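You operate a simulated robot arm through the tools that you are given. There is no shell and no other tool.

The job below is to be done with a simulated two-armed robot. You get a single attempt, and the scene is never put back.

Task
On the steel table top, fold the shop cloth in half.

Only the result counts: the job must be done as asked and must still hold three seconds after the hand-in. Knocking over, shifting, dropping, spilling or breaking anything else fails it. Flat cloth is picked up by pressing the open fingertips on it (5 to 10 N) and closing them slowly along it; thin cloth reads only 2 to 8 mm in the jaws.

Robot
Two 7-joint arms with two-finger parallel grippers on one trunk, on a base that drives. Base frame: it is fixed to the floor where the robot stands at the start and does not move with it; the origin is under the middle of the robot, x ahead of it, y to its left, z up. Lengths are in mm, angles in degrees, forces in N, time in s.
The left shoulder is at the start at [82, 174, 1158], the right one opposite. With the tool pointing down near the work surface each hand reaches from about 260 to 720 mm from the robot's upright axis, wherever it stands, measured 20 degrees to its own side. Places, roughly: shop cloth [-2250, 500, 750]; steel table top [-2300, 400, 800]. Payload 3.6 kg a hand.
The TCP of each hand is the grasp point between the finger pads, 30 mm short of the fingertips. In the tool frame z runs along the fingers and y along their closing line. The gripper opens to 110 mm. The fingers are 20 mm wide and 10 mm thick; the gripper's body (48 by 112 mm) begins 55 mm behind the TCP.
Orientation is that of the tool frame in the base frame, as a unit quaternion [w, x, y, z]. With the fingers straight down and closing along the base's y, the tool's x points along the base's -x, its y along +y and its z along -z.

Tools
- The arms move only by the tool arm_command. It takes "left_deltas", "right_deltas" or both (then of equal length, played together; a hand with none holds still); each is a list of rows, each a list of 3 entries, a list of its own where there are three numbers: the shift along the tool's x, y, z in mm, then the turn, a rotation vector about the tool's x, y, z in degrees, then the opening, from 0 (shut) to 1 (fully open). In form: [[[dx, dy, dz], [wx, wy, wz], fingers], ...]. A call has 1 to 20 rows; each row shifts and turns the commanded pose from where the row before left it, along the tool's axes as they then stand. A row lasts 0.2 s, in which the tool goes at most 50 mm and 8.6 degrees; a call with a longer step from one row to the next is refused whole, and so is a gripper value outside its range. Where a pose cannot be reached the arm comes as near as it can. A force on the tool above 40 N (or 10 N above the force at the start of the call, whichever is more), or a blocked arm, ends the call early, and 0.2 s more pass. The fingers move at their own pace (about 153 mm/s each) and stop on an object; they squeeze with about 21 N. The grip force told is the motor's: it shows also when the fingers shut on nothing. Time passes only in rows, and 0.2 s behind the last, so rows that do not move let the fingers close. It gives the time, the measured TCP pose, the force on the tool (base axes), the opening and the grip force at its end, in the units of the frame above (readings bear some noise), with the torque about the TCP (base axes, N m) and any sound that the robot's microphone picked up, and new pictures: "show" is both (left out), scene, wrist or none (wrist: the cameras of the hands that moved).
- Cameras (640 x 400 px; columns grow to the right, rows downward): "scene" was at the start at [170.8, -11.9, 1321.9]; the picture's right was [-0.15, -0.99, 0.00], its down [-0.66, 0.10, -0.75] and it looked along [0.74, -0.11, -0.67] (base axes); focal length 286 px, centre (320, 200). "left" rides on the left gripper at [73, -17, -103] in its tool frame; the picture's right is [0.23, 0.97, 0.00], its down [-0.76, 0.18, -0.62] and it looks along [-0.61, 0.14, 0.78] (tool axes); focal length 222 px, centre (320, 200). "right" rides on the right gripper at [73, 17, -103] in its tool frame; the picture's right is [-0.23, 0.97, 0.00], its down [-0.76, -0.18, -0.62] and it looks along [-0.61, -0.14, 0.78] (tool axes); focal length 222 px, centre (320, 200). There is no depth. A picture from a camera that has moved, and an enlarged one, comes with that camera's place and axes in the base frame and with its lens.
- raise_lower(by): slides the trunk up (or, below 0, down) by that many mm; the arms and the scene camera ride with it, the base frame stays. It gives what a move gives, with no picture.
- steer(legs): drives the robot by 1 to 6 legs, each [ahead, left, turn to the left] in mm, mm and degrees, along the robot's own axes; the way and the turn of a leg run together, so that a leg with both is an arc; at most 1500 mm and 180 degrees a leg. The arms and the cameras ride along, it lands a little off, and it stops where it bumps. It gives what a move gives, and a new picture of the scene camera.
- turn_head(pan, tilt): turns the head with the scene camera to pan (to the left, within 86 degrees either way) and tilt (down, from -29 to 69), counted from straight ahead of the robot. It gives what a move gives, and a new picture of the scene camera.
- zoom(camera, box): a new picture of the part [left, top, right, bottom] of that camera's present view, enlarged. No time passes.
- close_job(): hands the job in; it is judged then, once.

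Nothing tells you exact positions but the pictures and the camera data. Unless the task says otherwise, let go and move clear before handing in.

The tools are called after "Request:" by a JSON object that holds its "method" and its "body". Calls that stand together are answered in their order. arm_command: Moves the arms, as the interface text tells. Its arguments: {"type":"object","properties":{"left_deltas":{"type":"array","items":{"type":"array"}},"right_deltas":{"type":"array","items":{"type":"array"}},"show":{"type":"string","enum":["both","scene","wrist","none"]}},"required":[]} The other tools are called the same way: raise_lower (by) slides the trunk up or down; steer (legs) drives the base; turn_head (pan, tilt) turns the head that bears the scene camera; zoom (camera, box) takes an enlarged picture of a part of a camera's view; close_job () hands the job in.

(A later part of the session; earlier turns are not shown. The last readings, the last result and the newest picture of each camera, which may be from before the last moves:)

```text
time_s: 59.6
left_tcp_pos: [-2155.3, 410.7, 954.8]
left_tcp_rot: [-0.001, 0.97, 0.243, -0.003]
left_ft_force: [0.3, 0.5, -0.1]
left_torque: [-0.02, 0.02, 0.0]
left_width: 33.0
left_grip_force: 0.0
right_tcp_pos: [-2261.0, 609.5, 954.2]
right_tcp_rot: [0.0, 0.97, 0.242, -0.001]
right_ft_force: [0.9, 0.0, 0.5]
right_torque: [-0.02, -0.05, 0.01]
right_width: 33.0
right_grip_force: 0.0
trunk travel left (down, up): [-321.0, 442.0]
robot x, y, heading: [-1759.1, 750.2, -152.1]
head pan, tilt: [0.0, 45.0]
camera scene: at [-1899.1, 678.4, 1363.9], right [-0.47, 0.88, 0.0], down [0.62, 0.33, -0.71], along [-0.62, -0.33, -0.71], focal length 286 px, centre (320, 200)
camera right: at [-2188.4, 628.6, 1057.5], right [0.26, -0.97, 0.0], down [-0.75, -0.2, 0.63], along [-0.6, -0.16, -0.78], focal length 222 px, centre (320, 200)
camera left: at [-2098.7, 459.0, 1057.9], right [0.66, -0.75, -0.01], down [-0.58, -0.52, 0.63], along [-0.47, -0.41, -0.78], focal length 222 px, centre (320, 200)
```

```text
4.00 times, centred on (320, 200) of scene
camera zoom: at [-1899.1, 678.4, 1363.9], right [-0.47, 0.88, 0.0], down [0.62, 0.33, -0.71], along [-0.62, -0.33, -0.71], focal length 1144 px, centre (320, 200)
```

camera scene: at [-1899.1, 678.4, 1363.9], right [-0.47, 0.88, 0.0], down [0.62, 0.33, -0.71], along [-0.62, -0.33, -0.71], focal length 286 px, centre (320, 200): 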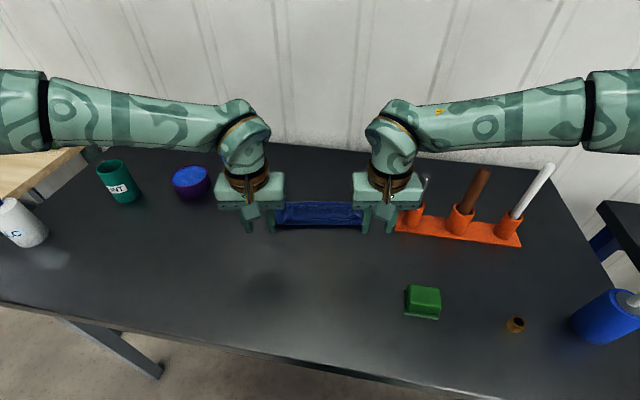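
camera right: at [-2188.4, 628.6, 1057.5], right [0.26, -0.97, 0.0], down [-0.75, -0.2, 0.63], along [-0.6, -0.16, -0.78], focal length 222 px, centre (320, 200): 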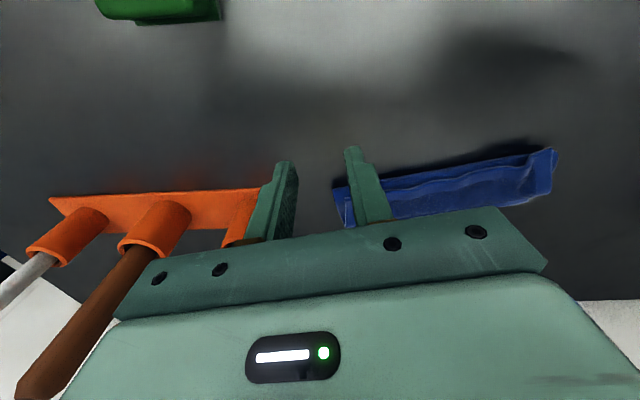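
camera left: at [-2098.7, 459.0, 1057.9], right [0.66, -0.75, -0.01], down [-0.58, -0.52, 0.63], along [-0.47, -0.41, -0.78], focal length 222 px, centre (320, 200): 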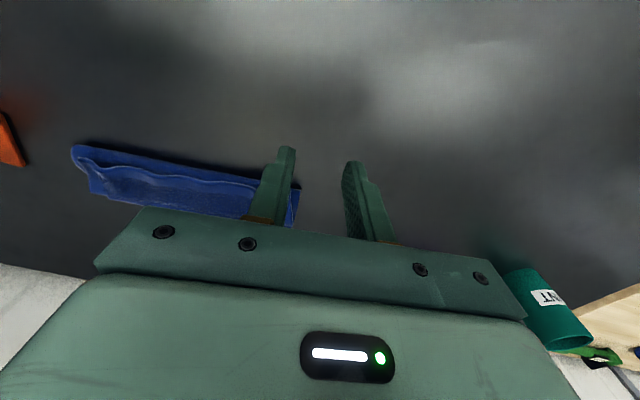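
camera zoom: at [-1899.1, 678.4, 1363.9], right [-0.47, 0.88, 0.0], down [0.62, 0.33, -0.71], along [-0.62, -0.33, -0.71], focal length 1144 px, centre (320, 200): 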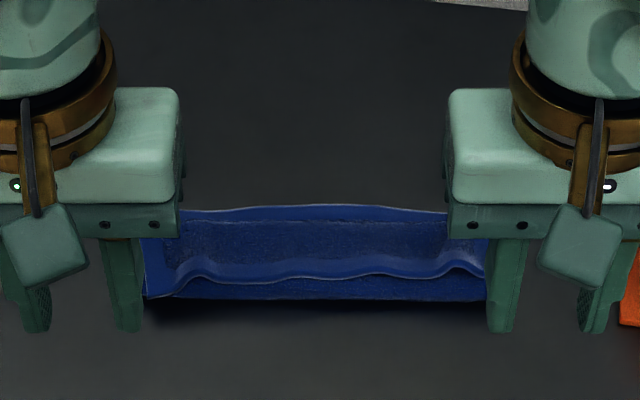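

I move the hands further apart and back to get an unblocked view of the cloth.

Request:
{"method": "arm_command", "body": {"left_deltas": [[[25, 20, -10], [0, 0, 0], 0.3], [[25, 20, -10], [0, 0, 0], 0.3], [[25, 20, -5], [0, 0, 0], 0.3], [[10, 10, 0], [0, 0, 0], 0.3], [[0, 0, 0], [0, 0, 0], 0.3]], "right_deltas": [[[25, -20, -10], [0, 0, 0], 0.3], [[25, -20, -10], [0, 0, 0], 0.3], [[25, -20, -5], [0, 0, 0], 0.3], [[10, -10, 0], [0, 0, 0], 0.3], [[0, 0, 0], [0, 0, 0], 0.3]], "show": "both"}}

Request:
{"method": "zoom", "body": {"camera": "scene", "box": [250, 165, 410, 265]}}

Request:
{"method": "zoom", "body": {"camera": "left", "box": [0, 100, 320, 300]}}

Request:
{"method": "zoom", "body": {"camera": "right", "box": [320, 100, 640, 300]}}

```text
time_s: 60.8
left_tcp_pos: [-2045.4, 390.1, 978.5]
left_tcp_rot: [-0.002, 0.97, 0.243, -0.003]
left_ft_force: [-0.4, 0.7, 0.7]
left_torque: [0.02, -0.01, -0.03]
left_width: 32.9
left_grip_force: 0.0
right_tcp_pos: [-2218.1, 710.8, 978.3]
right_tcp_rot: [0.002, 0.97, 0.241, 0.0]
right_ft_force: [0.3, 0.8, 0.0]
right_torque: [-0.02, 0.0, 0.01]
right_width: 32.8
right_grip_force: 0.0
trunk travel left (down, up): [-321.0, 442.0]
robot x, y, heading: [-1761.6, 752.2, -152.0]
head pan, tilt: [0.0, 45.0]
camera scene: at [-1898.2, 678.8, 1364.1], right [-0.47, 0.88, 0.0], down [0.62, 0.33, -0.71], along [-0.62, -0.33, -0.71], focal length 286 px, centre (320, 200)
camera right: at [-2145.0, 730.4, 1082.4], right [0.26, -0.97, 0.0], down [-0.75, -0.2, 0.63], along [-0.6, -0.16, -0.78], focal length 222 px, centre (320, 200)
camera left: at [-1989.9, 438.2, 1082.2], right [0.66, -0.75, -0.01], down [-0.58, -0.52, 0.63], along [-0.47, -0.41, -0.78], focal length 222 px, centre (320, 200)
```

scene: 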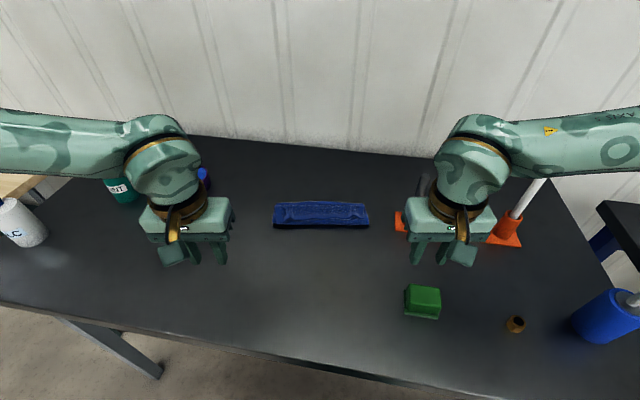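
right: 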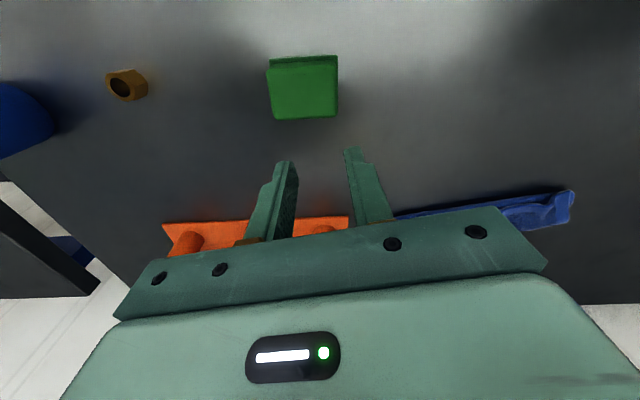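
left: 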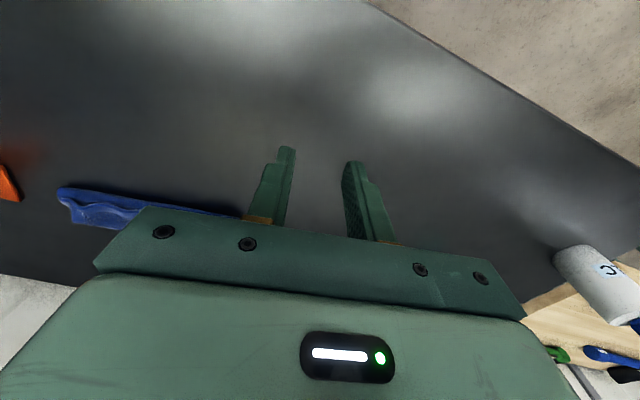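

```text
4.00 times, centred on (330, 215) of scene
camera zoom: at [-1898.2, 678.8, 1364.1], right [-0.47, 0.88, 0.0], down [0.62, 0.33, -0.71], along [-0.62, -0.33, -0.71], focal length 1144 px, centre (280, 140)
```

zoom: 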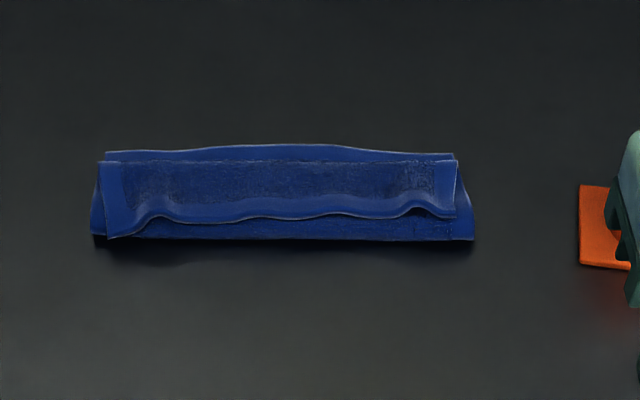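

```text
2.00 times, centred on (160, 200) of left
camera zoom: at [-1989.9, 438.2, 1082.2], right [0.66, -0.75, -0.01], down [-0.58, -0.52, 0.63], along [-0.47, -0.41, -0.78], focal length 444 px, centre (640, 200)
```

zoom: 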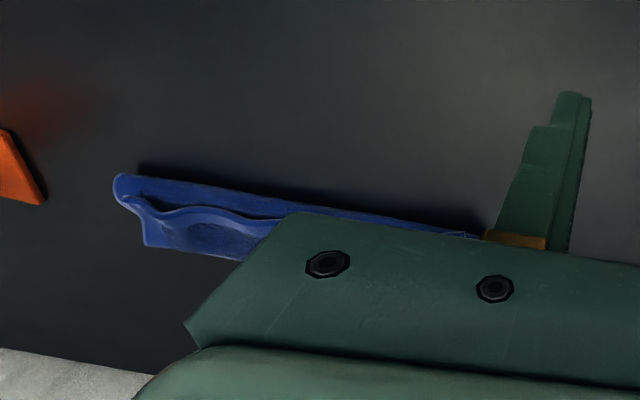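

```text
2.00 times, centred on (480, 200) of right
camera zoom: at [-2145.0, 730.4, 1082.4], right [0.26, -0.97, 0.0], down [-0.75, -0.2, 0.63], along [-0.6, -0.16, -0.78], focal length 444 px, centre (0, 200)
```

zoom: 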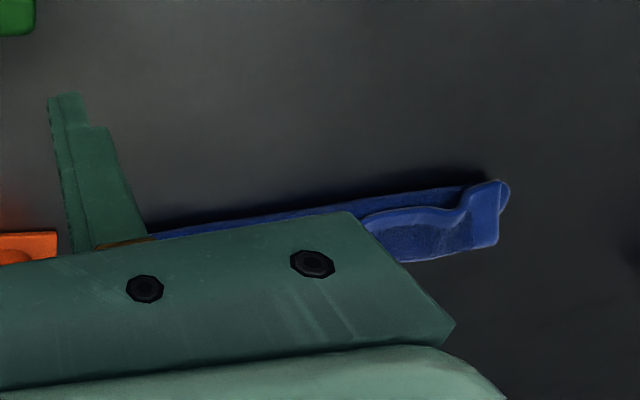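

The cloth now lies in a Z: bottom half 424–500 mm, and the near hem folded back on top as a 41 mm flap ending at about 439 mm. Rolling this flap forward will need more reach, so I look down to see how much room there is between my body and the table.

Request:
{"method": "turn_head", "body": {"pan": 0, "tilt": 69}}

```text
time_s: 61.7
left_tcp_pos: [-2046.1, 390.1, 980.1]
left_tcp_rot: [-0.002, 0.97, 0.244, -0.003]
left_ft_force: [-0.7, -0.5, -0.4]
left_torque: [0.0, 0.03, 0.02]
left_width: 33.1
left_grip_force: 0.2
right_tcp_pos: [-2217.5, 709.8, 980.2]
right_tcp_rot: [0.001, 0.97, 0.242, -0.002]
right_ft_force: [0.8, -0.4, -0.5]
right_torque: [0.0, 0.0, 0.01]
right_width: 32.7
right_grip_force: 0.0
trunk travel left (down, up): [-321.0, 442.0]
robot x, y, heading: [-1762.0, 752.9, -151.8]
head pan, tilt: [0.0, 68.8]
camera scene: at [-1875.9, 690.8, 1335.3], right [-0.47, 0.88, 0.0], down [0.82, 0.44, -0.36], along [-0.32, -0.17, -0.93], focal length 286 px, centre (320, 200)
```

scene: 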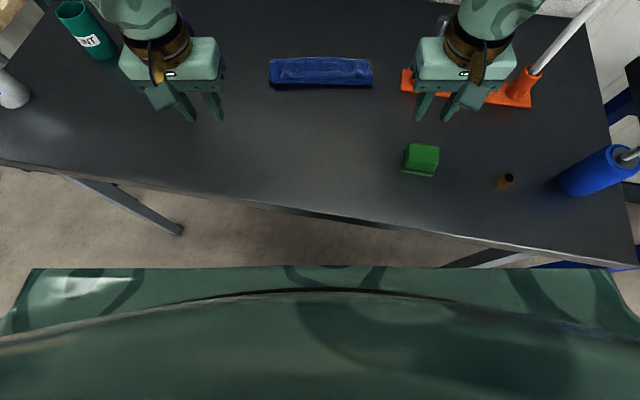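

There is a safe gap now, but I'd rather not drive closer. Instead I'll take the flap's edge again, unfold the cloth back toward me so that it lies about 60 mm nearer, and fold again with better reach; first I bring the hands over the flap.

Request:
{"method": "turn_head", "body": {"pan": 0, "tilt": 50}}

Request:
{"method": "arm_command", "body": {"left_deltas": [[[-10, -40, 0], [0, 0, 0], 0.3], [[-10, -40, 0], [0, 0, 0], 0.3], [[-20, -40, 0], [0, 0, 0], 0.3], [[-35, 0, 0], [0, 0, 0], 0.3], [[-36, 0, 0], [0, 0, 0], 0.3], [[-36, 0, 0], [0, 0, 0], 0.3], [[-36, 0, 0], [0, 0, 0], 0.3], [[0, 0, 25], [0, 0, 0], 0.3], [[0, 0, 25], [0, 0, 0], 0.3], [[0, 0, 20], [0, 0, 0], 0.3], [[0, 0, 0], [0, 0, 0], 0.3]], "right_deltas": [[[-10, 36, 0], [0, 0, 0], 0.3], [[-10, 36, 0], [0, 0, 0], 0.3], [[-20, 36, 0], [0, 0, 0], 0.3], [[-36, 0, 0], [0, 0, 0], 0.3], [[-36, 0, 0], [0, 0, 0], 0.3], [[-37, 0, 0], [0, 0, 0], 0.3], [[-37, 0, 0], [0, 0, 0], 0.3], [[0, 0, 25], [0, 0, 0], 0.3], [[0, 0, 25], [0, 0, 0], 0.3], [[0, 0, 20], [0, 0, 0], 0.3], [[0, 0, 0], [0, 0, 0], 0.3]], "show": "both"}}

```text
time_s: 62.5
left_tcp_pos: [-2045.7, 389.6, 978.6]
left_tcp_rot: [-0.001, 0.97, 0.244, -0.003]
left_ft_force: [0.6, -0.4, -0.1]
left_torque: [-0.03, -0.03, 0.0]
left_width: 33.2
left_grip_force: 0.0
right_tcp_pos: [-2217.2, 710.3, 979.3]
right_tcp_rot: [0.001, 0.97, 0.242, -0.002]
right_ft_force: [0.3, 0.6, -0.2]
right_torque: [-0.01, -0.02, 0.0]
right_width: 33.0
right_grip_force: 0.1
trunk travel left (down, up): [-321.0, 442.0]
robot x, y, heading: [-1762.5, 747.3, -151.9]
head pan, tilt: [0.0, 50.0]
camera scene: at [-1894.4, 680.9, 1357.1], right [-0.47, 0.88, 0.0], down [0.68, 0.36, -0.64], along [-0.57, -0.3, -0.77], focal length 286 px, centre (320, 200)
```

scene: 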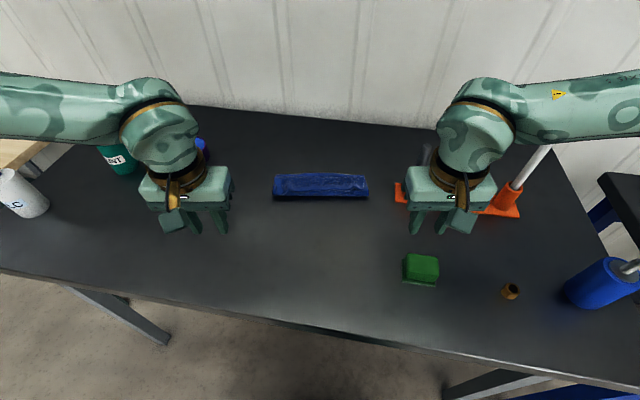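

```text
time_s: 64.9
left_tcp_pos: [-2266.1, 409.3, 910.6]
left_tcp_rot: [-0.001, 0.97, 0.243, -0.003]
left_ft_force: [-0.2, 0.4, -0.1]
left_torque: [0.0, -0.01, 0.0]
left_width: 33.1
left_grip_force: 0.1
right_tcp_pos: [-2331.3, 528.1, 910.3]
right_tcp_rot: [0.001, 0.97, 0.242, -0.001]
right_ft_force: [-0.8, -0.7, 0.0]
right_torque: [-0.02, 0.01, -0.02]
right_width: 33.2
right_grip_force: 0.1
trunk travel left (down, up): [-321.0, 442.0]
robot x, y, heading: [-1765.8, 750.3, -151.7]
head pan, tilt: [0.0, 50.0]
camera scene: at [-1894.4, 680.9, 1357.2], right [-0.47, 0.88, 0.0], down [0.68, 0.36, -0.64], along [-0.57, -0.3, -0.77], focal length 286 px, centre (320, 200)
camera right: at [-2259.3, 547.3, 1013.3], right [0.26, -0.97, 0.0], down [-0.75, -0.2, 0.63], along [-0.6, -0.16, -0.78], focal length 222 px, centre (320, 200)
camera left: at [-2209.9, 458.4, 1013.6], right [0.66, -0.75, -0.01], down [-0.58, -0.52, 0.63], along [-0.47, -0.41, -0.78], focal length 222 px, centre (320, 200)
```

scene: 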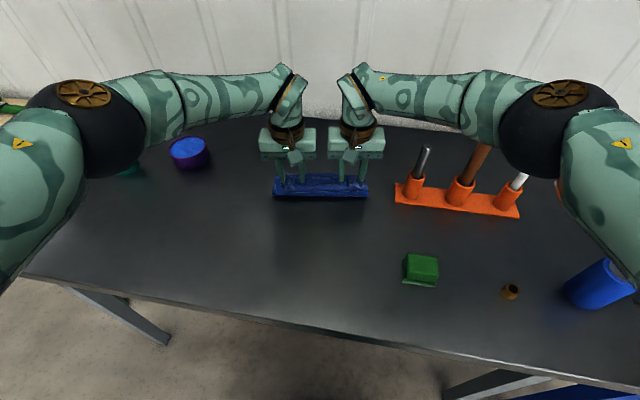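
right: 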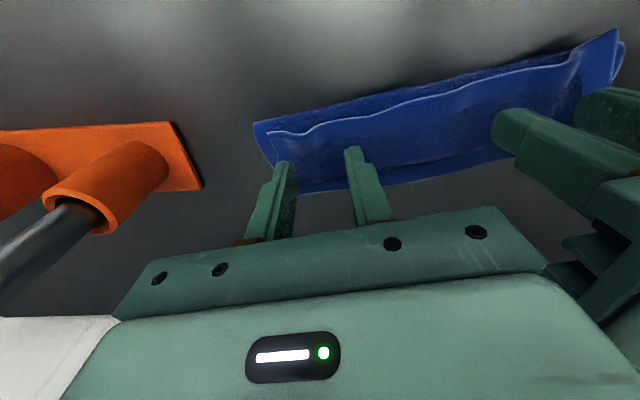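
left: 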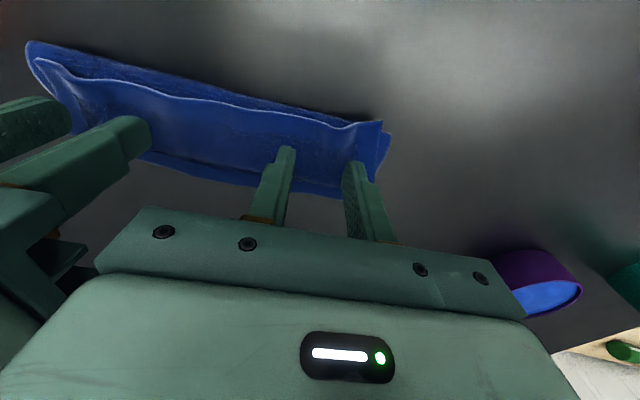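

Both hands are over the flap's hem, about 13 mm inside its edge. I lower gently to contact.

Request:
{"method": "arm_command", "body": {"left_deltas": [[[0, 0, 5], [0, 0, 0], 0.3], [[0, 0, 5], [0, 0, 0], 0.3], [[0, 0, 3], [0, 0, 0], 0.3], [[0, 0, 0], [0, 0, 0], 0.3]], "right_deltas": [[[0, 4, 5], [0, 0, 0], 0.3], [[0, 0, 5], [0, 0, 0], 0.3], [[0, 0, 3], [0, 0, 0], 0.3], [[0, 0, 0], [0, 0, 0], 0.3]], "show": "none"}}

```text
time_s: 65.9
left_tcp_pos: [-2264.6, 411.1, 896.8]
left_tcp_rot: [-0.003, 0.97, 0.243, -0.003]
left_ft_force: [0.2, 1.0, -0.1]
left_torque: [0.01, 0.0, 0.0]
left_width: 33.1
left_grip_force: 0.1
right_tcp_pos: [-2328.9, 524.2, 897.3]
right_tcp_rot: [0.001, 0.97, 0.242, -0.002]
right_ft_force: [-0.1, 0.5, -0.1]
right_torque: [-0.02, 0.02, 0.04]
right_width: 32.7
right_grip_force: 0.0
trunk travel left (down, up): [-321.0, 442.0]
robot x, y, heading: [-1760.9, 753.1, -152.1]
head pan, tilt: [0.0, 50.0]
```

Request:
{"method": "arm_command", "body": {"left_deltas": [[[0, 0, 2], [0, 0, 0], 0.3], [[0, 0, 2], [0, 0, 0], 0.3], [[0, 0, 0], [0, 0, 0], 0.3]], "right_deltas": [[[0, 0, 2], [0, 0, 0], 0.3], [[0, 0, 2], [0, 0, 0], 0.3], [[0, 0, 0], [0, 0, 0], 0.3]], "show": "wrist"}}

```text
time_s: 66.7
left_tcp_pos: [-2265.2, 409.4, 893.1]
left_tcp_rot: [-0.002, 0.97, 0.243, -0.003]
left_ft_force: [0.5, 0.0, 1.3]
left_torque: [0.0, 0.0, -0.03]
left_width: 32.8
left_grip_force: 0.1
right_tcp_pos: [-2328.5, 523.4, 893.8]
right_tcp_rot: [0.001, 0.97, 0.243, -0.002]
right_ft_force: [-0.2, 0.2, 0.3]
right_torque: [-0.01, -0.01, 0.01]
right_width: 32.8
right_grip_force: 0.0
trunk travel left (down, up): [-321.0, 442.0]
robot x, y, heading: [-1759.4, 748.6, -151.9]
head pan, tilt: [0.0, 50.0]
camera right: at [-2257.3, 543.7, 996.7], right [0.26, -0.97, 0.0], down [-0.75, -0.2, 0.63], along [-0.6, -0.16, -0.78], focal length 222 px, centre (320, 200)
camera left: at [-2209.4, 458.0, 996.5], right [0.66, -0.75, -0.01], down [-0.58, -0.52, 0.63], along [-0.47, -0.41, -0.78], focal length 222 px, centre (320, 200)
```

right: 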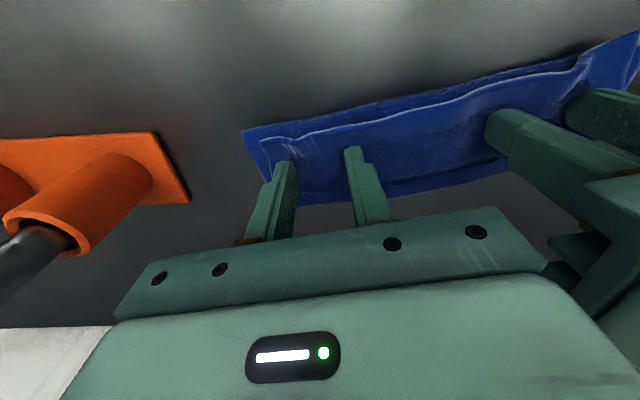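
left: 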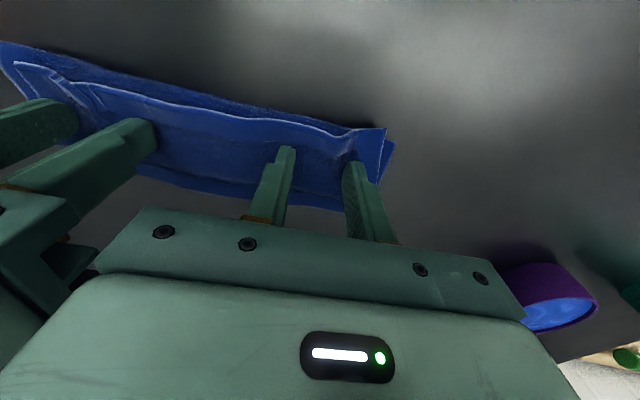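

Request:
{"method": "arm_command", "body": {"left_deltas": [[[0, 0, 1.5], [0, 0, 0], 0.3], [[0, 0, 0.5], [0, 0, 0], 0.3], [[0, 0, 0], [0, 0, 0], 0.3]], "right_deltas": [[[0, 0, 1.5], [0, 0, 0], 0.3], [[0, 0, 1], [0, 0, 0], 0.3], [[0, 0, 0], [0, 0, 0], 0.3]], "show": "none"}}

```text
time_s: 67.5
left_tcp_pos: [-2263.9, 409.4, 892.3]
left_tcp_rot: [-0.002, 0.97, 0.244, -0.003]
left_ft_force: [0.0, 1.1, 2.0]
left_torque: [0.05, -0.03, 0.0]
left_width: 33.0
left_grip_force: 0.0
right_tcp_pos: [-2329.2, 523.7, 891.6]
right_tcp_rot: [0.003, 0.97, 0.242, -0.003]
right_ft_force: [-0.6, 0.4, 2.9]
right_torque: [0.02, 0.0, -0.01]
right_width: 33.3
right_grip_force: 0.0
trunk travel left (down, up): [-321.0, 442.0]
robot x, y, heading: [-1760.9, 751.2, -151.8]
head pan, tilt: [0.0, 50.0]
```

Request:
{"method": "arm_command", "body": {"left_deltas": [[[0, 0, 1.5], [0, 0, 0], 0.3], [[0, 0, 0], [0, 0, 0], 0.3]], "right_deltas": [[[0, 0, 1], [0, 0, 0], 0.3], [[0, 0, 0], [0, 0, 0], 0.3]], "show": "none"}}

```text
time_s: 68.1
left_tcp_pos: [-2264.5, 409.2, 889.6]
left_tcp_rot: [-0.002, 0.97, 0.243, -0.003]
left_ft_force: [-0.1, 1.0, 4.5]
left_torque: [0.07, 0.02, 0.01]
left_width: 32.8
left_grip_force: 0.5
right_tcp_pos: [-2329.0, 524.2, 890.7]
right_tcp_rot: [0.002, 0.97, 0.242, -0.003]
right_ft_force: [-0.2, -0.9, 4.1]
right_torque: [-0.02, 0.01, -0.02]
right_width: 32.8
right_grip_force: 0.0
trunk travel left (down, up): [-321.0, 442.0]
robot x, y, heading: [-1762.1, 751.8, -152.0]
head pan, tilt: [0.0, 50.0]
```

About 4 N on each hand; I close slowly to take the top layer.

Request:
{"method": "arm_command", "body": {"left_deltas": [[[0, 0, 0], [0, 0, 0], 0.28], [[0, 0, 0], [0, 0, 0], 0.26], [[0, 0, 0], [0, 0, 0], 0.24], [[0, 0, 0], [0, 0, 0], 0.22], [[0, 0, 0], [0, 0, 0], 0.2], [[0, 0, 0], [0, 0, 0], 0.18], [[0, 0, 0], [0, 0, 0], 0.16], [[0, 0, 0], [0, 0, 0], 0.14], [[0, 0, 0], [0, 0, 0], 0.12], [[0, 0, 0], [0, 0, 0], 0.1], [[0, 0, 0], [0, 0, 0], 0.08], [[0, 0, 0], [0, 0, 0], 0.06], [[0, 0, 0], [0, 0, 0], 0.04], [[0, 0, 0], [0, 0, 0], 0.02], [[0, 0, 0], [0, 0, 0], 0], [[0, 0, 0], [0, 0, 0], 0]], "right_deltas": [[[0, 0, 0], [0, 0, 0], 0.28], [[0, 0, 0], [0, 0, 0], 0.26], [[0, 0, 0], [0, 0, 0], 0.24], [[0, 0, 0], [0, 0, 0], 0.22], [[0, 0, 0], [0, 0, 0], 0.2], [[0, 0, 0], [0, 0, 0], 0.18], [[0, 0, 0], [0, 0, 0], 0.16], [[0, 0, 0], [0, 0, 0], 0.14], [[0, 0, 0], [0, 0, 0], 0.12], [[0, 0, 0], [0, 0, 0], 0.1], [[0, 0, 0], [0, 0, 0], 0.08], [[0, 0, 0], [0, 0, 0], 0.06], [[0, 0, 0], [0, 0, 0], 0.04], [[0, 0, 0], [0, 0, 0], 0.02], [[0, 0, 0], [0, 0, 0], 0], [[0, 0, 0], [0, 0, 0], 0]], "show": "wrist"}}

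```text
time_s: 71.5
left_tcp_pos: [-2265.8, 409.4, 890.5]
left_tcp_rot: [-0.002, 0.97, 0.242, -0.003]
left_ft_force: [-6.5, 11.8, 3.5]
left_torque: [0.36, 0.24, 0.03]
left_width: 8.2
left_grip_force: 20.9
right_tcp_pos: [-2329.3, 523.3, 890.0]
right_tcp_rot: [0.001, 0.97, 0.242, -0.001]
right_ft_force: [7.5, -10.6, 4.4]
right_torque: [-0.33, -0.21, -0.02]
right_width: 4.5
right_grip_force: 21.2
trunk travel left (down, up): [-321.0, 442.0]
robot x, y, heading: [-1764.2, 752.0, -151.9]
head pan, tilt: [0.0, 50.0]
camera right: at [-2256.4, 543.7, 993.6], right [0.26, -0.97, 0.0], down [-0.75, -0.2, 0.63], along [-0.6, -0.16, -0.78], focal length 222 px, centre (320, 200)
camera left: at [-2209.1, 458.4, 993.5], right [0.66, -0.75, -0.01], down [-0.58, -0.52, 0.63], along [-0.47, -0.41, -0.78], focal length 222 px, centre (320, 200)
```

right: 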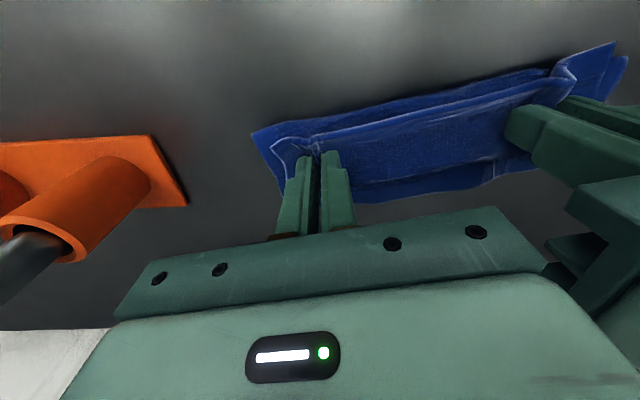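
left: 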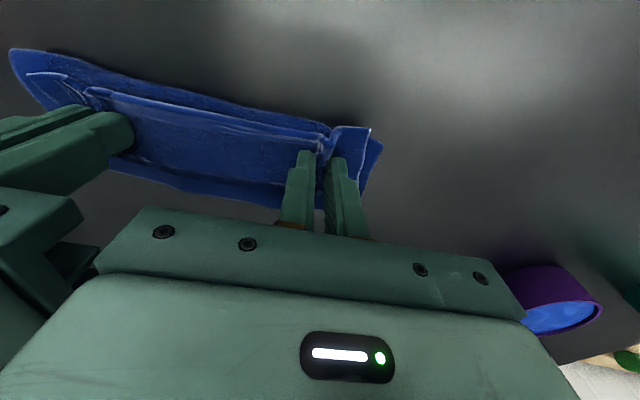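

The right holds one layer (4.5 mm); the left reads 8.2 mm, perhaps two layers. I lift a little to check.

Request:
{"method": "arm_command", "body": {"left_deltas": [[[0, -1.5, -3], [0, 0, 0], 0], [[0, -1, -6], [0, 0, 0], 0], [[2, 0, -8], [0, 0, 0], 0], [[3, 0, -8], [0, 0, 0], 0], [[3, 0, -8], [0, 0, 0], 0]], "right_deltas": [[[0, 1.5, -3], [0, 0, 0], 0], [[0, 1, -6], [0, 0, 0], 0], [[2, 0, -8], [0, 0, 0], 0], [[3, 0, -8], [0, 0, 0], 0], [[3, 0, -8], [0, 0, 0], 0]], "show": "wrist"}}

Request:
{"method": "zoom", "body": {"camera": "scene", "box": [240, 120, 400, 220]}}

```text
time_s: 72.7
left_tcp_pos: [-2257.9, 416.8, 922.6]
left_tcp_rot: [-0.002, 0.97, 0.244, -0.003]
left_ft_force: [-3.2, 4.0, -0.1]
left_torque: [0.16, 0.1, -0.01]
left_width: 7.8
left_grip_force: 21.0
right_tcp_pos: [-2322.1, 526.0, 922.6]
right_tcp_rot: [0.002, 0.97, 0.241, -0.002]
right_ft_force: [2.9, -4.5, 0.1]
right_torque: [-0.1, -0.07, 0.01]
right_width: 3.9
right_grip_force: 21.1
trunk travel left (down, up): [-321.0, 442.0]
robot x, y, heading: [-1761.7, 749.6, -151.7]
head pan, tilt: [0.0, 50.0]
camera right: at [-2249.1, 545.6, 1026.4], right [0.26, -0.97, 0.0], down [-0.75, -0.2, 0.63], along [-0.6, -0.16, -0.78], focal length 222 px, centre (320, 200)
camera left: at [-2203.1, 463.8, 1026.1], right [0.66, -0.75, -0.01], down [-0.58, -0.52, 0.63], along [-0.47, -0.41, -0.78], focal length 222 px, centre (320, 200)
```

right: 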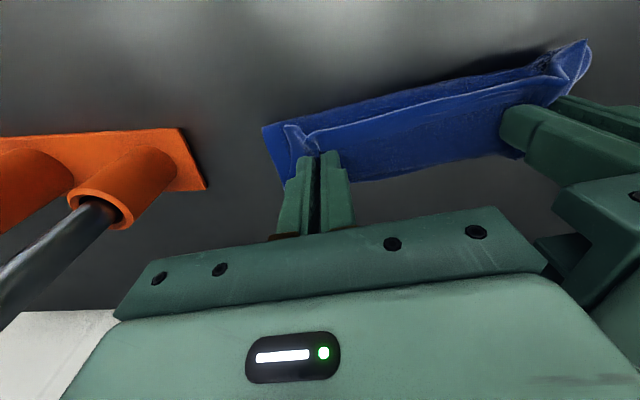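
left: 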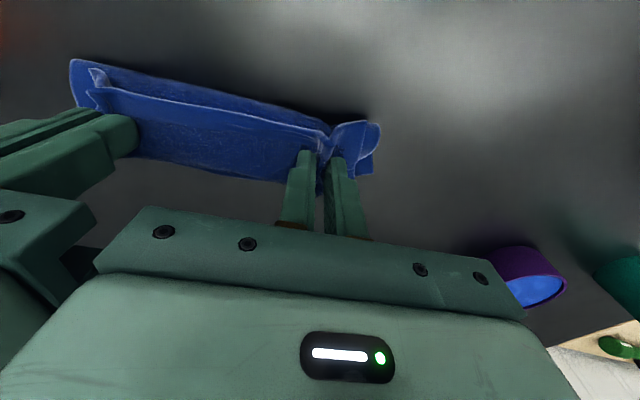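

```text
4.00 times, centred on (320, 170) of scene
camera zoom: at [-1894.3, 680.9, 1357.2], right [-0.47, 0.88, 0.0], down [0.68, 0.36, -0.64], along [-0.57, -0.3, -0.77], focal length 1144 px, centre (320, 320)
```

zoom: 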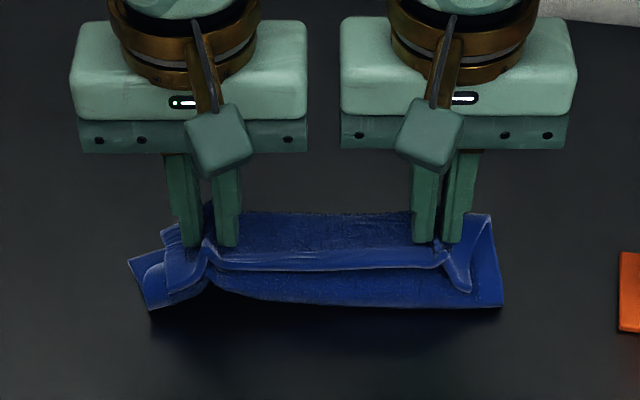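

The left hand has caught two layers. I lower again and open only the left to retake the top layer alone.

Request:
{"method": "arm_command", "body": {"left_deltas": [[[-3, 0, 9], [0, 0, 0], 0], [[-3, 0, 9], [0, 0, 0], 0], [[-2, 0, 8], [0, 0, 0], 0], [[0, 0, 2], [0, 0, 0], 0.05], [[0, 1, 0], [0, 0, 0], 0.1], [[0, 1, 0], [0, 0, 0], 0.15], [[0, 0, 0], [0, 0, 0], 0.2], [[0, 0, 0], [0, 0, 0], 0.25], [[0, 0, 0], [0, 0, 0], 0.3], [[0, 0, -10], [0, 0, 0], 0.3], [[0, 0, -15], [0, 0, 0], 0.3], [[0, 0, 0], [0, 0, 0], 0.3]], "right_deltas": [[[-3, 0, 9], [0, 0, 0], 0], [[-3, 0, 9], [0, 0, 0], 0], [[-2, 0, 8], [0, 0, 0], 0], [[0, 0, 2], [0, 0, 0], 0], [[0, 0, 0], [0, 0, 0], 0], [[0, 0, 0], [0, 0, 0], 0], [[0, 0, 0], [0, 0, 0], 0], [[0, 0, 0], [0, 0, 0], 0], [[0, 0, 0], [0, 0, 0], 0], [[0, 0, 0], [0, 0, 0], 0], [[0, 0, 0], [0, 0, 0], 0], [[0, 0, 0], [0, 0, 0], 0]], "show": "both"}}

Request:
{"method": "zoom", "body": {"camera": "scene", "box": [240, 120, 400, 220]}}

Request:
{"method": "zoom", "body": {"camera": "left", "box": [20, 20, 420, 250]}}

```text
time_s: 75.3
left_tcp_pos: [-2265.3, 408.4, 919.8]
left_tcp_rot: [-0.001, 0.97, 0.244, -0.003]
left_ft_force: [-0.2, 0.3, 0.3]
left_torque: [-0.01, 0.0, -0.01]
left_width: 32.9
left_grip_force: 0.1
right_tcp_pos: [-2328.5, 521.4, 895.1]
right_tcp_rot: [0.001, 0.97, 0.241, -0.001]
right_ft_force: [0.2, 0.0, 0.7]
right_torque: [0.03, 0.01, -0.02]
right_width: 3.6
right_grip_force: 21.2
trunk travel left (down, up): [-321.0, 442.0]
robot x, y, heading: [-1761.9, 752.2, -151.7]
head pan, tilt: [0.0, 50.0]
camera scene: at [-1894.7, 680.7, 1357.1], right [-0.47, 0.88, 0.0], down [0.68, 0.36, -0.64], along [-0.57, -0.3, -0.77], focal length 286 px, centre (320, 200)
camera right: at [-2256.3, 541.6, 998.4], right [0.26, -0.97, 0.0], down [-0.75, -0.2, 0.63], along [-0.6, -0.16, -0.78], focal length 222 px, centre (320, 200)
camera left: at [-2210.0, 458.3, 1022.8], right [0.66, -0.75, -0.01], down [-0.58, -0.52, 0.63], along [-0.47, -0.41, -0.78], focal length 222 px, centre (320, 200)
```

scene: 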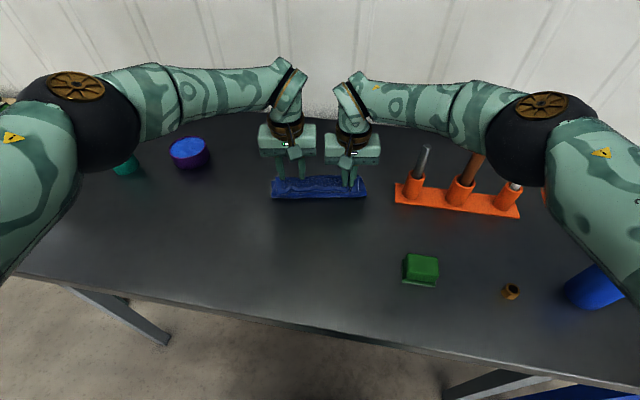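
right: 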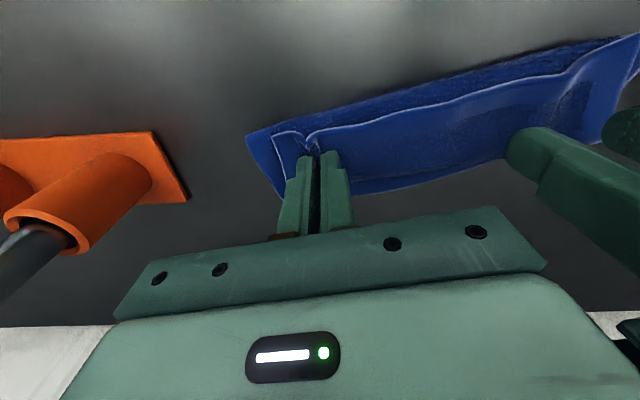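
left: 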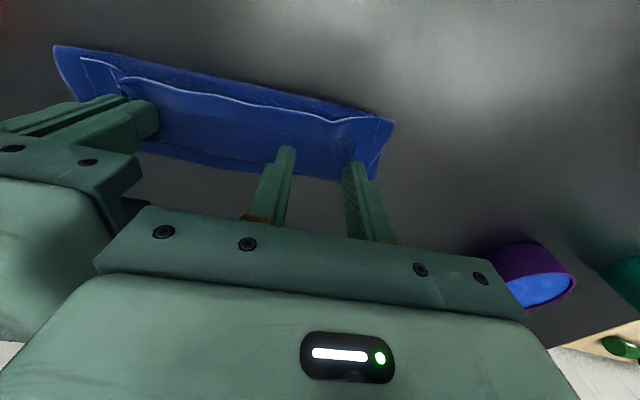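

```text
4.00 times, centred on (320, 170) of scene
camera zoom: at [-1894.7, 680.7, 1357.1], right [-0.47, 0.88, 0.0], down [0.68, 0.36, -0.64], along [-0.57, -0.3, -0.77], focal length 1144 px, centre (320, 320)
```

zoom: 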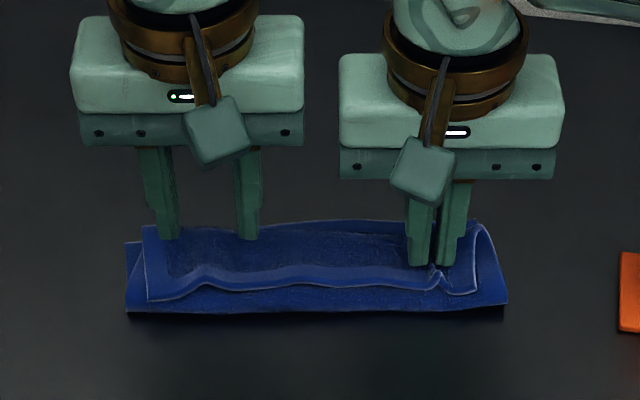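

```text
1.60 times, centred on (220, 135) of left
camera zoom: at [-2210.0, 458.3, 1022.8], right [0.66, -0.75, -0.01], down [-0.58, -0.52, 0.63], along [-0.47, -0.41, -0.78], focal length 355 px, centre (480, 304)
```

zoom: 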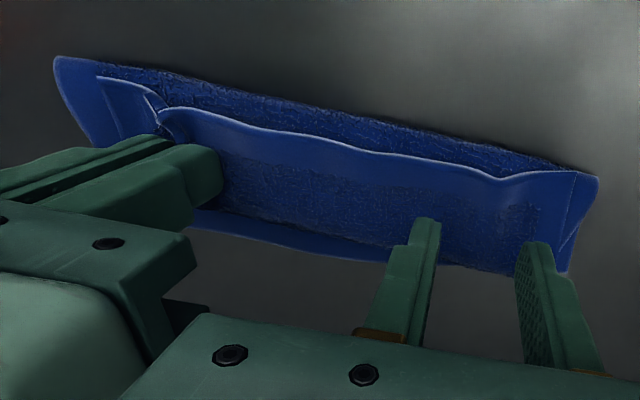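

The layers have settled back. I try the left pinch again with a narrower opening and a lighter touch.

Request:
{"method": "arm_command", "body": {"left_deltas": [[[3, 0, 10], [0, 0, 0], 0.2], [[2, 0, 10], [0, 0, 0], 0.2], [[0, 0, 5], [0, 0, 0], 0.2], [[0, 0, 2], [0, 0, 0], 0.2], [[0, 0, 0], [0, 0, 0], 0.2]], "show": "none"}}

```text
time_s: 76.5
left_tcp_pos: [-2260.1, 412.1, 892.9]
left_tcp_rot: [-0.002, 0.97, 0.243, -0.003]
left_ft_force: [0.5, 0.5, 2.6]
left_torque: [0.01, -0.04, 0.0]
left_width: 21.9
left_grip_force: 0.1
right_tcp_pos: [-2327.6, 522.2, 895.2]
right_tcp_rot: [0.002, 0.971, 0.241, -0.001]
right_ft_force: [-0.6, 0.3, 0.4]
right_torque: [0.01, 0.01, -0.04]
right_width: 3.7
right_grip_force: 21.2
trunk travel left (down, up): [-321.0, 442.0]
robot x, y, heading: [-1759.1, 748.6, -151.9]
head pan, tilt: [0.0, 50.0]
```

Request:
{"method": "arm_command", "body": {"left_deltas": [[[0, 0, 0], [0, 0, 0], 0.185], [[0, 0, 0], [0, 0, 0], 0.17], [[0, 0, 0], [0, 0, 0], 0.155], [[0, 0, 0], [0, 0, 0], 0.14], [[0, 0, 0], [0, 0, 0], 0.125], [[0, 0, 0], [0, 0, 0], 0.11], [[0, 0, 0], [0, 0, 0], 0.095], [[0, 0, 0], [0, 0, 0], 0.08], [[0, 0, 0], [0, 0, 0], 0.065], [[0, 0, 0], [0, 0, 0], 0.05], [[0, 0, 0], [0, 0, 0], 0.035], [[0, 0, 0], [0, 0, 0], 0.02], [[0, 0, 0], [0, 0, 0], 0], [[0, 0, 0], [0, 0, 0], 0]], "show": "wrist"}}

```text
time_s: 79.5
left_tcp_pos: [-2260.6, 411.8, 893.4]
left_tcp_rot: [-0.002, 0.97, 0.245, -0.003]
left_ft_force: [0.1, -0.2, 1.7]
left_torque: [0.04, 0.01, 0.03]
left_width: 3.8
left_grip_force: 21.1
right_tcp_pos: [-2328.2, 521.2, 895.0]
right_tcp_rot: [0.001, 0.97, 0.242, -0.002]
right_ft_force: [-0.3, 0.7, -0.1]
right_torque: [0.03, 0.01, -0.02]
right_width: 3.6
right_grip_force: 20.6
trunk travel left (down, up): [-321.0, 442.0]
robot x, y, heading: [-1762.2, 753.0, -152.0]
head pan, tilt: [0.0, 50.0]
camera left: at [-2205.0, 460.3, 996.0], right [0.66, -0.75, -0.01], down [-0.58, -0.52, 0.63], along [-0.47, -0.41, -0.78], focal length 222 px, centre (320, 200)
```

left: 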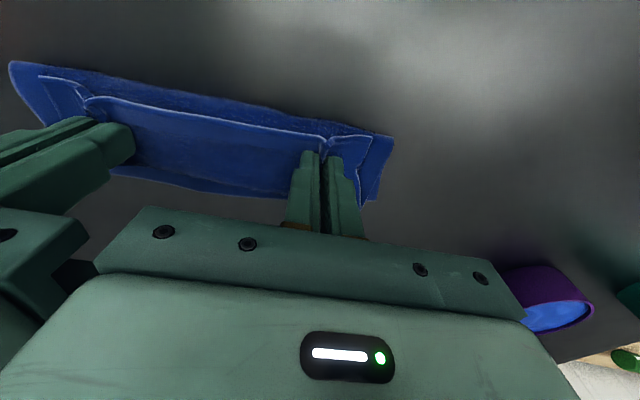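

Both hands now hold just the top layer (3.8 and 3.6 mm). I lift it, unfold the cloth toward me and draw the whole cloth back until it lies flat about 65–70 mm nearer.

Request:
{"method": "arm_command", "body": {"left_deltas": [[[5, 0, -12], [0, 0, 0], 0], [[5, 0, -12], [0, 0, 0], 0], [[5, 0, -12], [0, 0, 0], 0], [[8, 0, -12], [0, 0, 0], 0], [[18, 0, 0], [0, 0, 0], 0], [[18, 0, 0], [0, 0, 0], 0], [[18, 0, 0], [0, 0, 0], 0], [[15, 0, 5], [0, 0, 0], 0], [[12, 0, 10], [0, 0, 0], 0], [[10, 0, 12], [0, 0, 0], 0], [[8, 0, 13], [0, 0, 0], 0]], "right_deltas": [[[5, 0, -12], [0, 0, 0], 0], [[5, 0, -12], [0, 0, 0], 0], [[5, 0, -12], [0, 0, 0], 0], [[8, 0, -12], [0, 0, 0], 0], [[20, 0, 0], [0, 0, 0], 0], [[20, 0, 0], [0, 0, 0], 0], [[20, 0, 0], [0, 0, 0], 0], [[15, 0, 5], [0, 0, 0], 0], [[12, 0, 10], [0, 0, 0], 0], [[10, 0, 12], [0, 0, 0], 0], [[8, 0, 13], [0, 0, 0], 0]], "show": "both"}}

```text
time_s: 81.9
left_tcp_pos: [-2153.3, 469.5, 900.5]
left_tcp_rot: [-0.001, 0.97, 0.244, -0.004]
left_ft_force: [-0.3, -0.3, 0.1]
left_torque: [0.02, 0.01, 0.02]
left_width: 3.8
left_grip_force: 20.8
right_tcp_pos: [-2214.2, 581.3, 903.1]
right_tcp_rot: [0.002, 0.97, 0.242, -0.001]
right_ft_force: [0.2, -0.5, -0.2]
right_torque: [0.02, 0.01, -0.02]
right_width: 3.9
right_grip_force: 21.6
trunk travel left (down, up): [-321.0, 442.0]
robot x, y, heading: [-1762.1, 748.0, -151.7]
head pan, tilt: [0.0, 50.0]
camera scene: at [-1894.6, 680.8, 1357.1], right [-0.47, 0.88, 0.0], down [0.68, 0.36, -0.64], along [-0.57, -0.3, -0.77], focal length 286 px, centre (320, 200)
camera right: at [-2143.4, 602.2, 1006.0], right [0.26, -0.97, 0.0], down [-0.75, -0.2, 0.63], along [-0.6, -0.16, -0.78], focal length 222 px, centre (320, 200)
camera left: at [-2097.5, 517.9, 1003.6], right [0.66, -0.75, -0.01], down [-0.58, -0.52, 0.63], along [-0.47, -0.41, -0.78], focal length 222 px, centre (320, 200)
```

scene: 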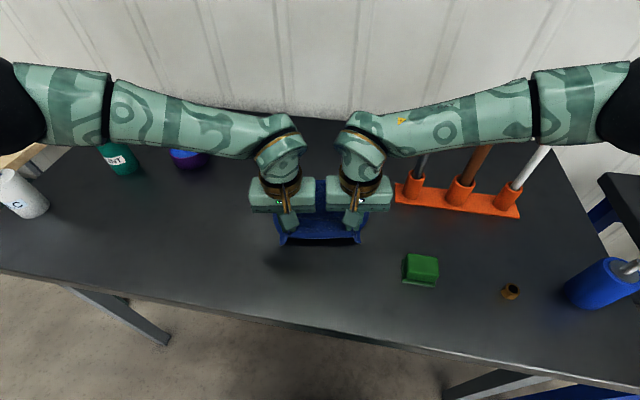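
right: 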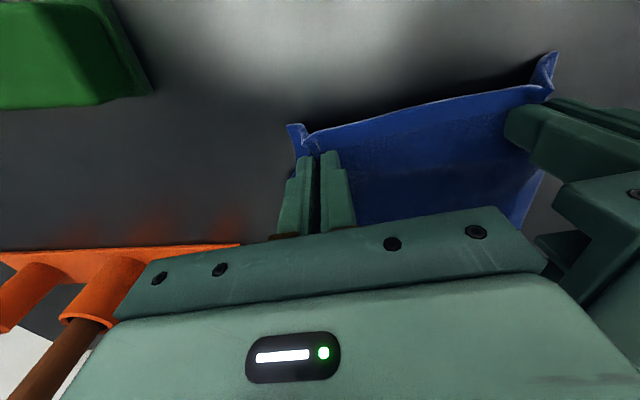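
left: 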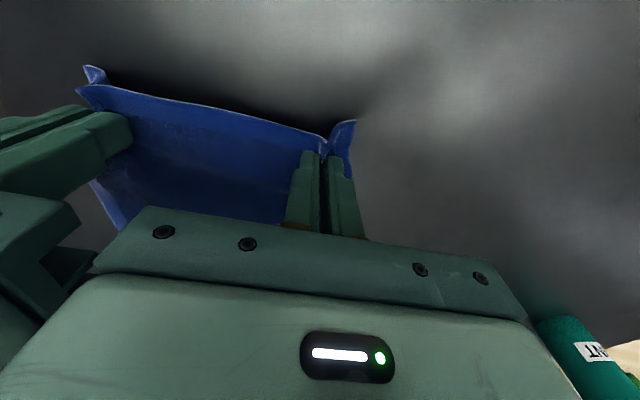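

The cloth has unfolded cleanly. I draw it back another 55 mm, lower it and release both hands.

Request:
{"method": "arm_command", "body": {"left_deltas": [[[8, 0, 0], [0, 0, 0], 0], [[8, 0, 0], [0, 0, 0], 0], [[8, 0, 0], [0, 0, 0], 0], [[8, 0, 0], [0, 0, 0], 0], [[8, 0, 2], [0, 0, 0], 0], [[8, 0, 4], [0, 0, 0], 0], [[7, 0, 4], [0, 0, 0], 0], [[0, 2, 4], [0, 0, 0], 0], [[0, 3, 0], [0, 0, 0], 0.05], [[0, 2, 0], [0, 0, 0], 0.1], [[0, 0, 0], [0, 0, 0], 0.15], [[0, 0, 0], [0, 0, 0], 0.2], [[0, 0, 0], [0, 0, 0], 0.25], [[0, 0, 0], [0, 0, 0], 0.3], [[0, 0, -12], [0, 0, 0], 0.3], [[0, 0, -15], [0, 0, 0], 0.3], [[0, 0, 0], [0, 0, 0], 0.3]], "right_deltas": [[[8, 0, 0], [0, 0, 0], 0], [[8, 0, 0], [0, 0, 0], 0], [[8, 0, 0], [0, 0, 0], 0], [[8, 0, 0], [0, 0, 0], 0], [[8, 0, 2], [0, 0, 0], 0], [[8, 0, 4], [0, 0, 0], 0], [[7, 0, 4], [0, 0, 0], 0], [[0, -2, 5], [0, 0, 0], 0], [[0, -3, 0], [0, 0, 0], 0.05], [[0, -2, 0], [0, 0, 0], 0.1], [[0, 0, 0], [0, 0, 0], 0.15], [[0, 0, 0], [0, 0, 0], 0.2], [[0, 0, 0], [0, 0, 0], 0.25], [[0, 0, 0], [0, 0, 0], 0.3], [[0, 0, -12], [0, 0, 0], 0.3], [[0, 0, -15], [0, 0, 0], 0.3], [[0, 0, 0], [0, 0, 0], 0.3]], "show": "both"}}

Request:
{"method": "zoom", "body": {"camera": "scene", "box": [230, 160, 410, 272]}}

```text
time_s: 85.5
left_tcp_pos: [-2101.0, 489.0, 913.3]
left_tcp_rot: [-0.001, 0.97, 0.242, -0.003]
left_ft_force: [-0.1, 0.5, -1.2]
left_torque: [0.0, 0.02, -0.03]
left_width: 33.0
left_grip_force: 0.1
right_tcp_pos: [-2169.9, 613.4, 914.7]
right_tcp_rot: [0.002, 0.97, 0.242, -0.002]
right_ft_force: [-0.2, -0.1, 0.0]
right_torque: [0.04, -0.01, 0.03]
right_width: 33.1
right_grip_force: 0.0
trunk travel left (down, up): [-321.0, 442.0]
robot x, y, heading: [-1762.0, 749.3, -151.9]
head pan, tilt: [0.0, 50.0]
camera scene: at [-1894.7, 680.8, 1357.1], right [-0.47, 0.88, 0.0], down [0.68, 0.36, -0.64], along [-0.57, -0.3, -0.77], focal length 286 px, centre (320, 200)
camera right: at [-2098.5, 633.7, 1017.9], right [0.26, -0.97, 0.0], down [-0.75, -0.2, 0.63], along [-0.6, -0.16, -0.78], focal length 222 px, centre (320, 200)
camera left: at [-2046.0, 537.6, 1016.4], right [0.66, -0.75, -0.01], down [-0.58, -0.52, 0.63], along [-0.47, -0.41, -0.78], focal length 222 px, centre (320, 200)
```

scene: 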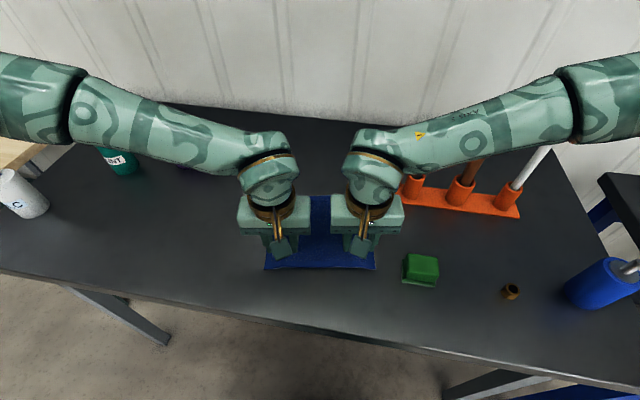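
right: 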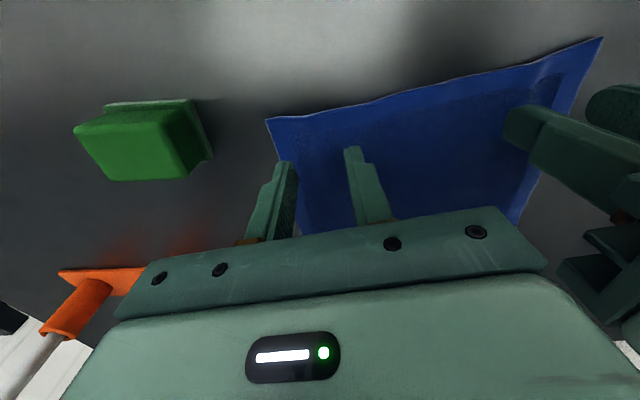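
left: 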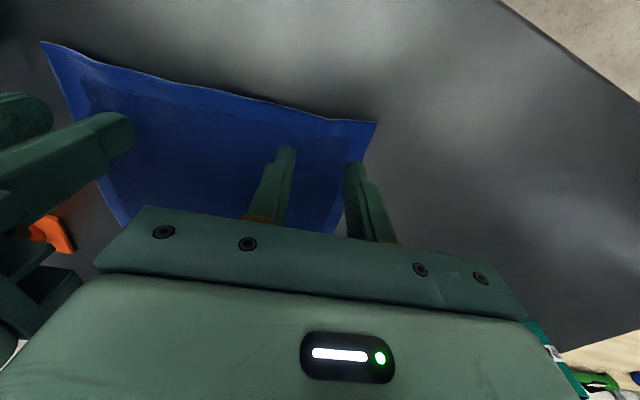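

```text
3.56 times, centred on (320, 216) of scene
camera zoom: at [-1894.7, 680.8, 1357.1], right [-0.47, 0.88, 0.0], down [0.68, 0.36, -0.64], along [-0.57, -0.3, -0.77], focal length 1017 px, centre (320, 143)
```

zoom: 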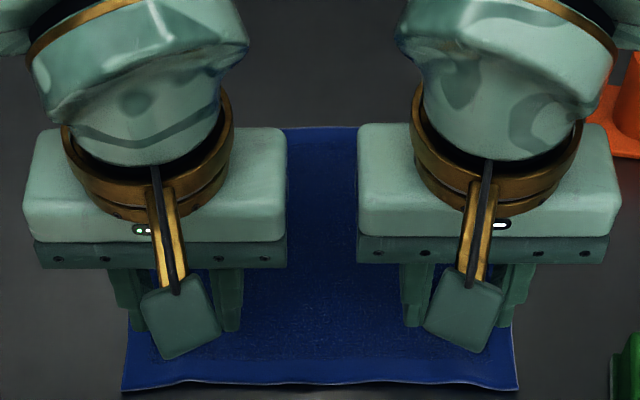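

The cloth lies flat again, near edge at 243–248 mm, sides at ±105 mm. This time I pinch right at the hem, with only about 11 mm of cloth under the fingers, so that hardly any flap turns back.

Request:
{"method": "arm_command", "body": {"left_deltas": [[[10, 0, 0], [0, 0, 0], 0.27], [[10, 0, 0], [0, 0, 0], 0.27], [[0, 0, 10], [0, 0, 0], 0.27], [[0, 0, 8], [0, 0, 0], 0.27], [[0, 0, 0], [0, 0, 0], 0.27]], "right_deltas": [[[11, 0, 0], [0, 0, 0], 0.27], [[11, 0, 0], [0, 0, 0], 0.27], [[0, 0, 10], [0, 0, 0], 0.27], [[0, 0, 9], [0, 0, 0], 0.27], [[0, 0, 0], [0, 0, 0], 0.27]], "show": "wrist"}}

```text
time_s: 86.7
left_tcp_pos: [-2083.6, 499.8, 895.0]
left_tcp_rot: [0.0, 0.97, 0.243, -0.002]
left_ft_force: [0.5, 0.0, -0.7]
left_torque: [0.01, 0.0, 0.0]
left_width: 29.5
left_grip_force: 0.1
right_tcp_pos: [-2150.1, 624.5, 896.0]
right_tcp_rot: [0.001, 0.97, 0.242, -0.001]
right_ft_force: [-0.8, 0.0, 0.3]
right_torque: [0.02, 0.0, 0.0]
right_width: 29.6
right_grip_force: 0.0
trunk travel left (down, up): [-321.0, 442.0]
robot x, y, heading: [-1760.5, 748.7, -152.3]
head pan, tilt: [0.0, 50.0]
camera right: at [-2078.8, 644.3, 999.2], right [0.26, -0.97, 0.0], down [-0.75, -0.2, 0.63], along [-0.6, -0.16, -0.78], focal length 222 px, centre (320, 200)
camera left: at [-2028.1, 547.8, 998.0], right [0.66, -0.75, -0.01], down [-0.58, -0.52, 0.63], along [-0.47, -0.41, -0.78], focal length 222 px, centre (320, 200)
```

right: 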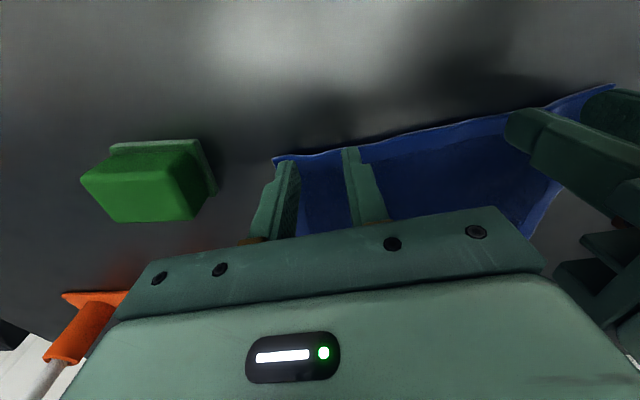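
left: 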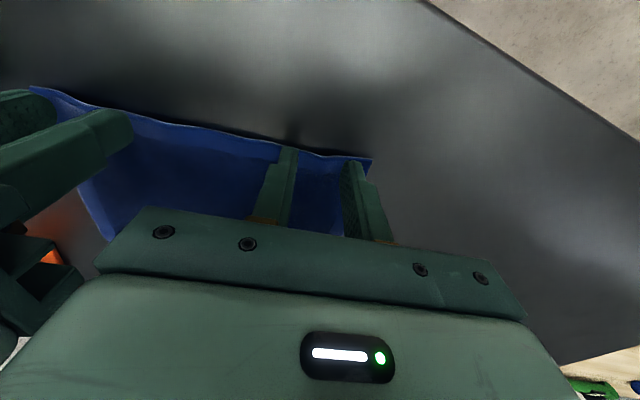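

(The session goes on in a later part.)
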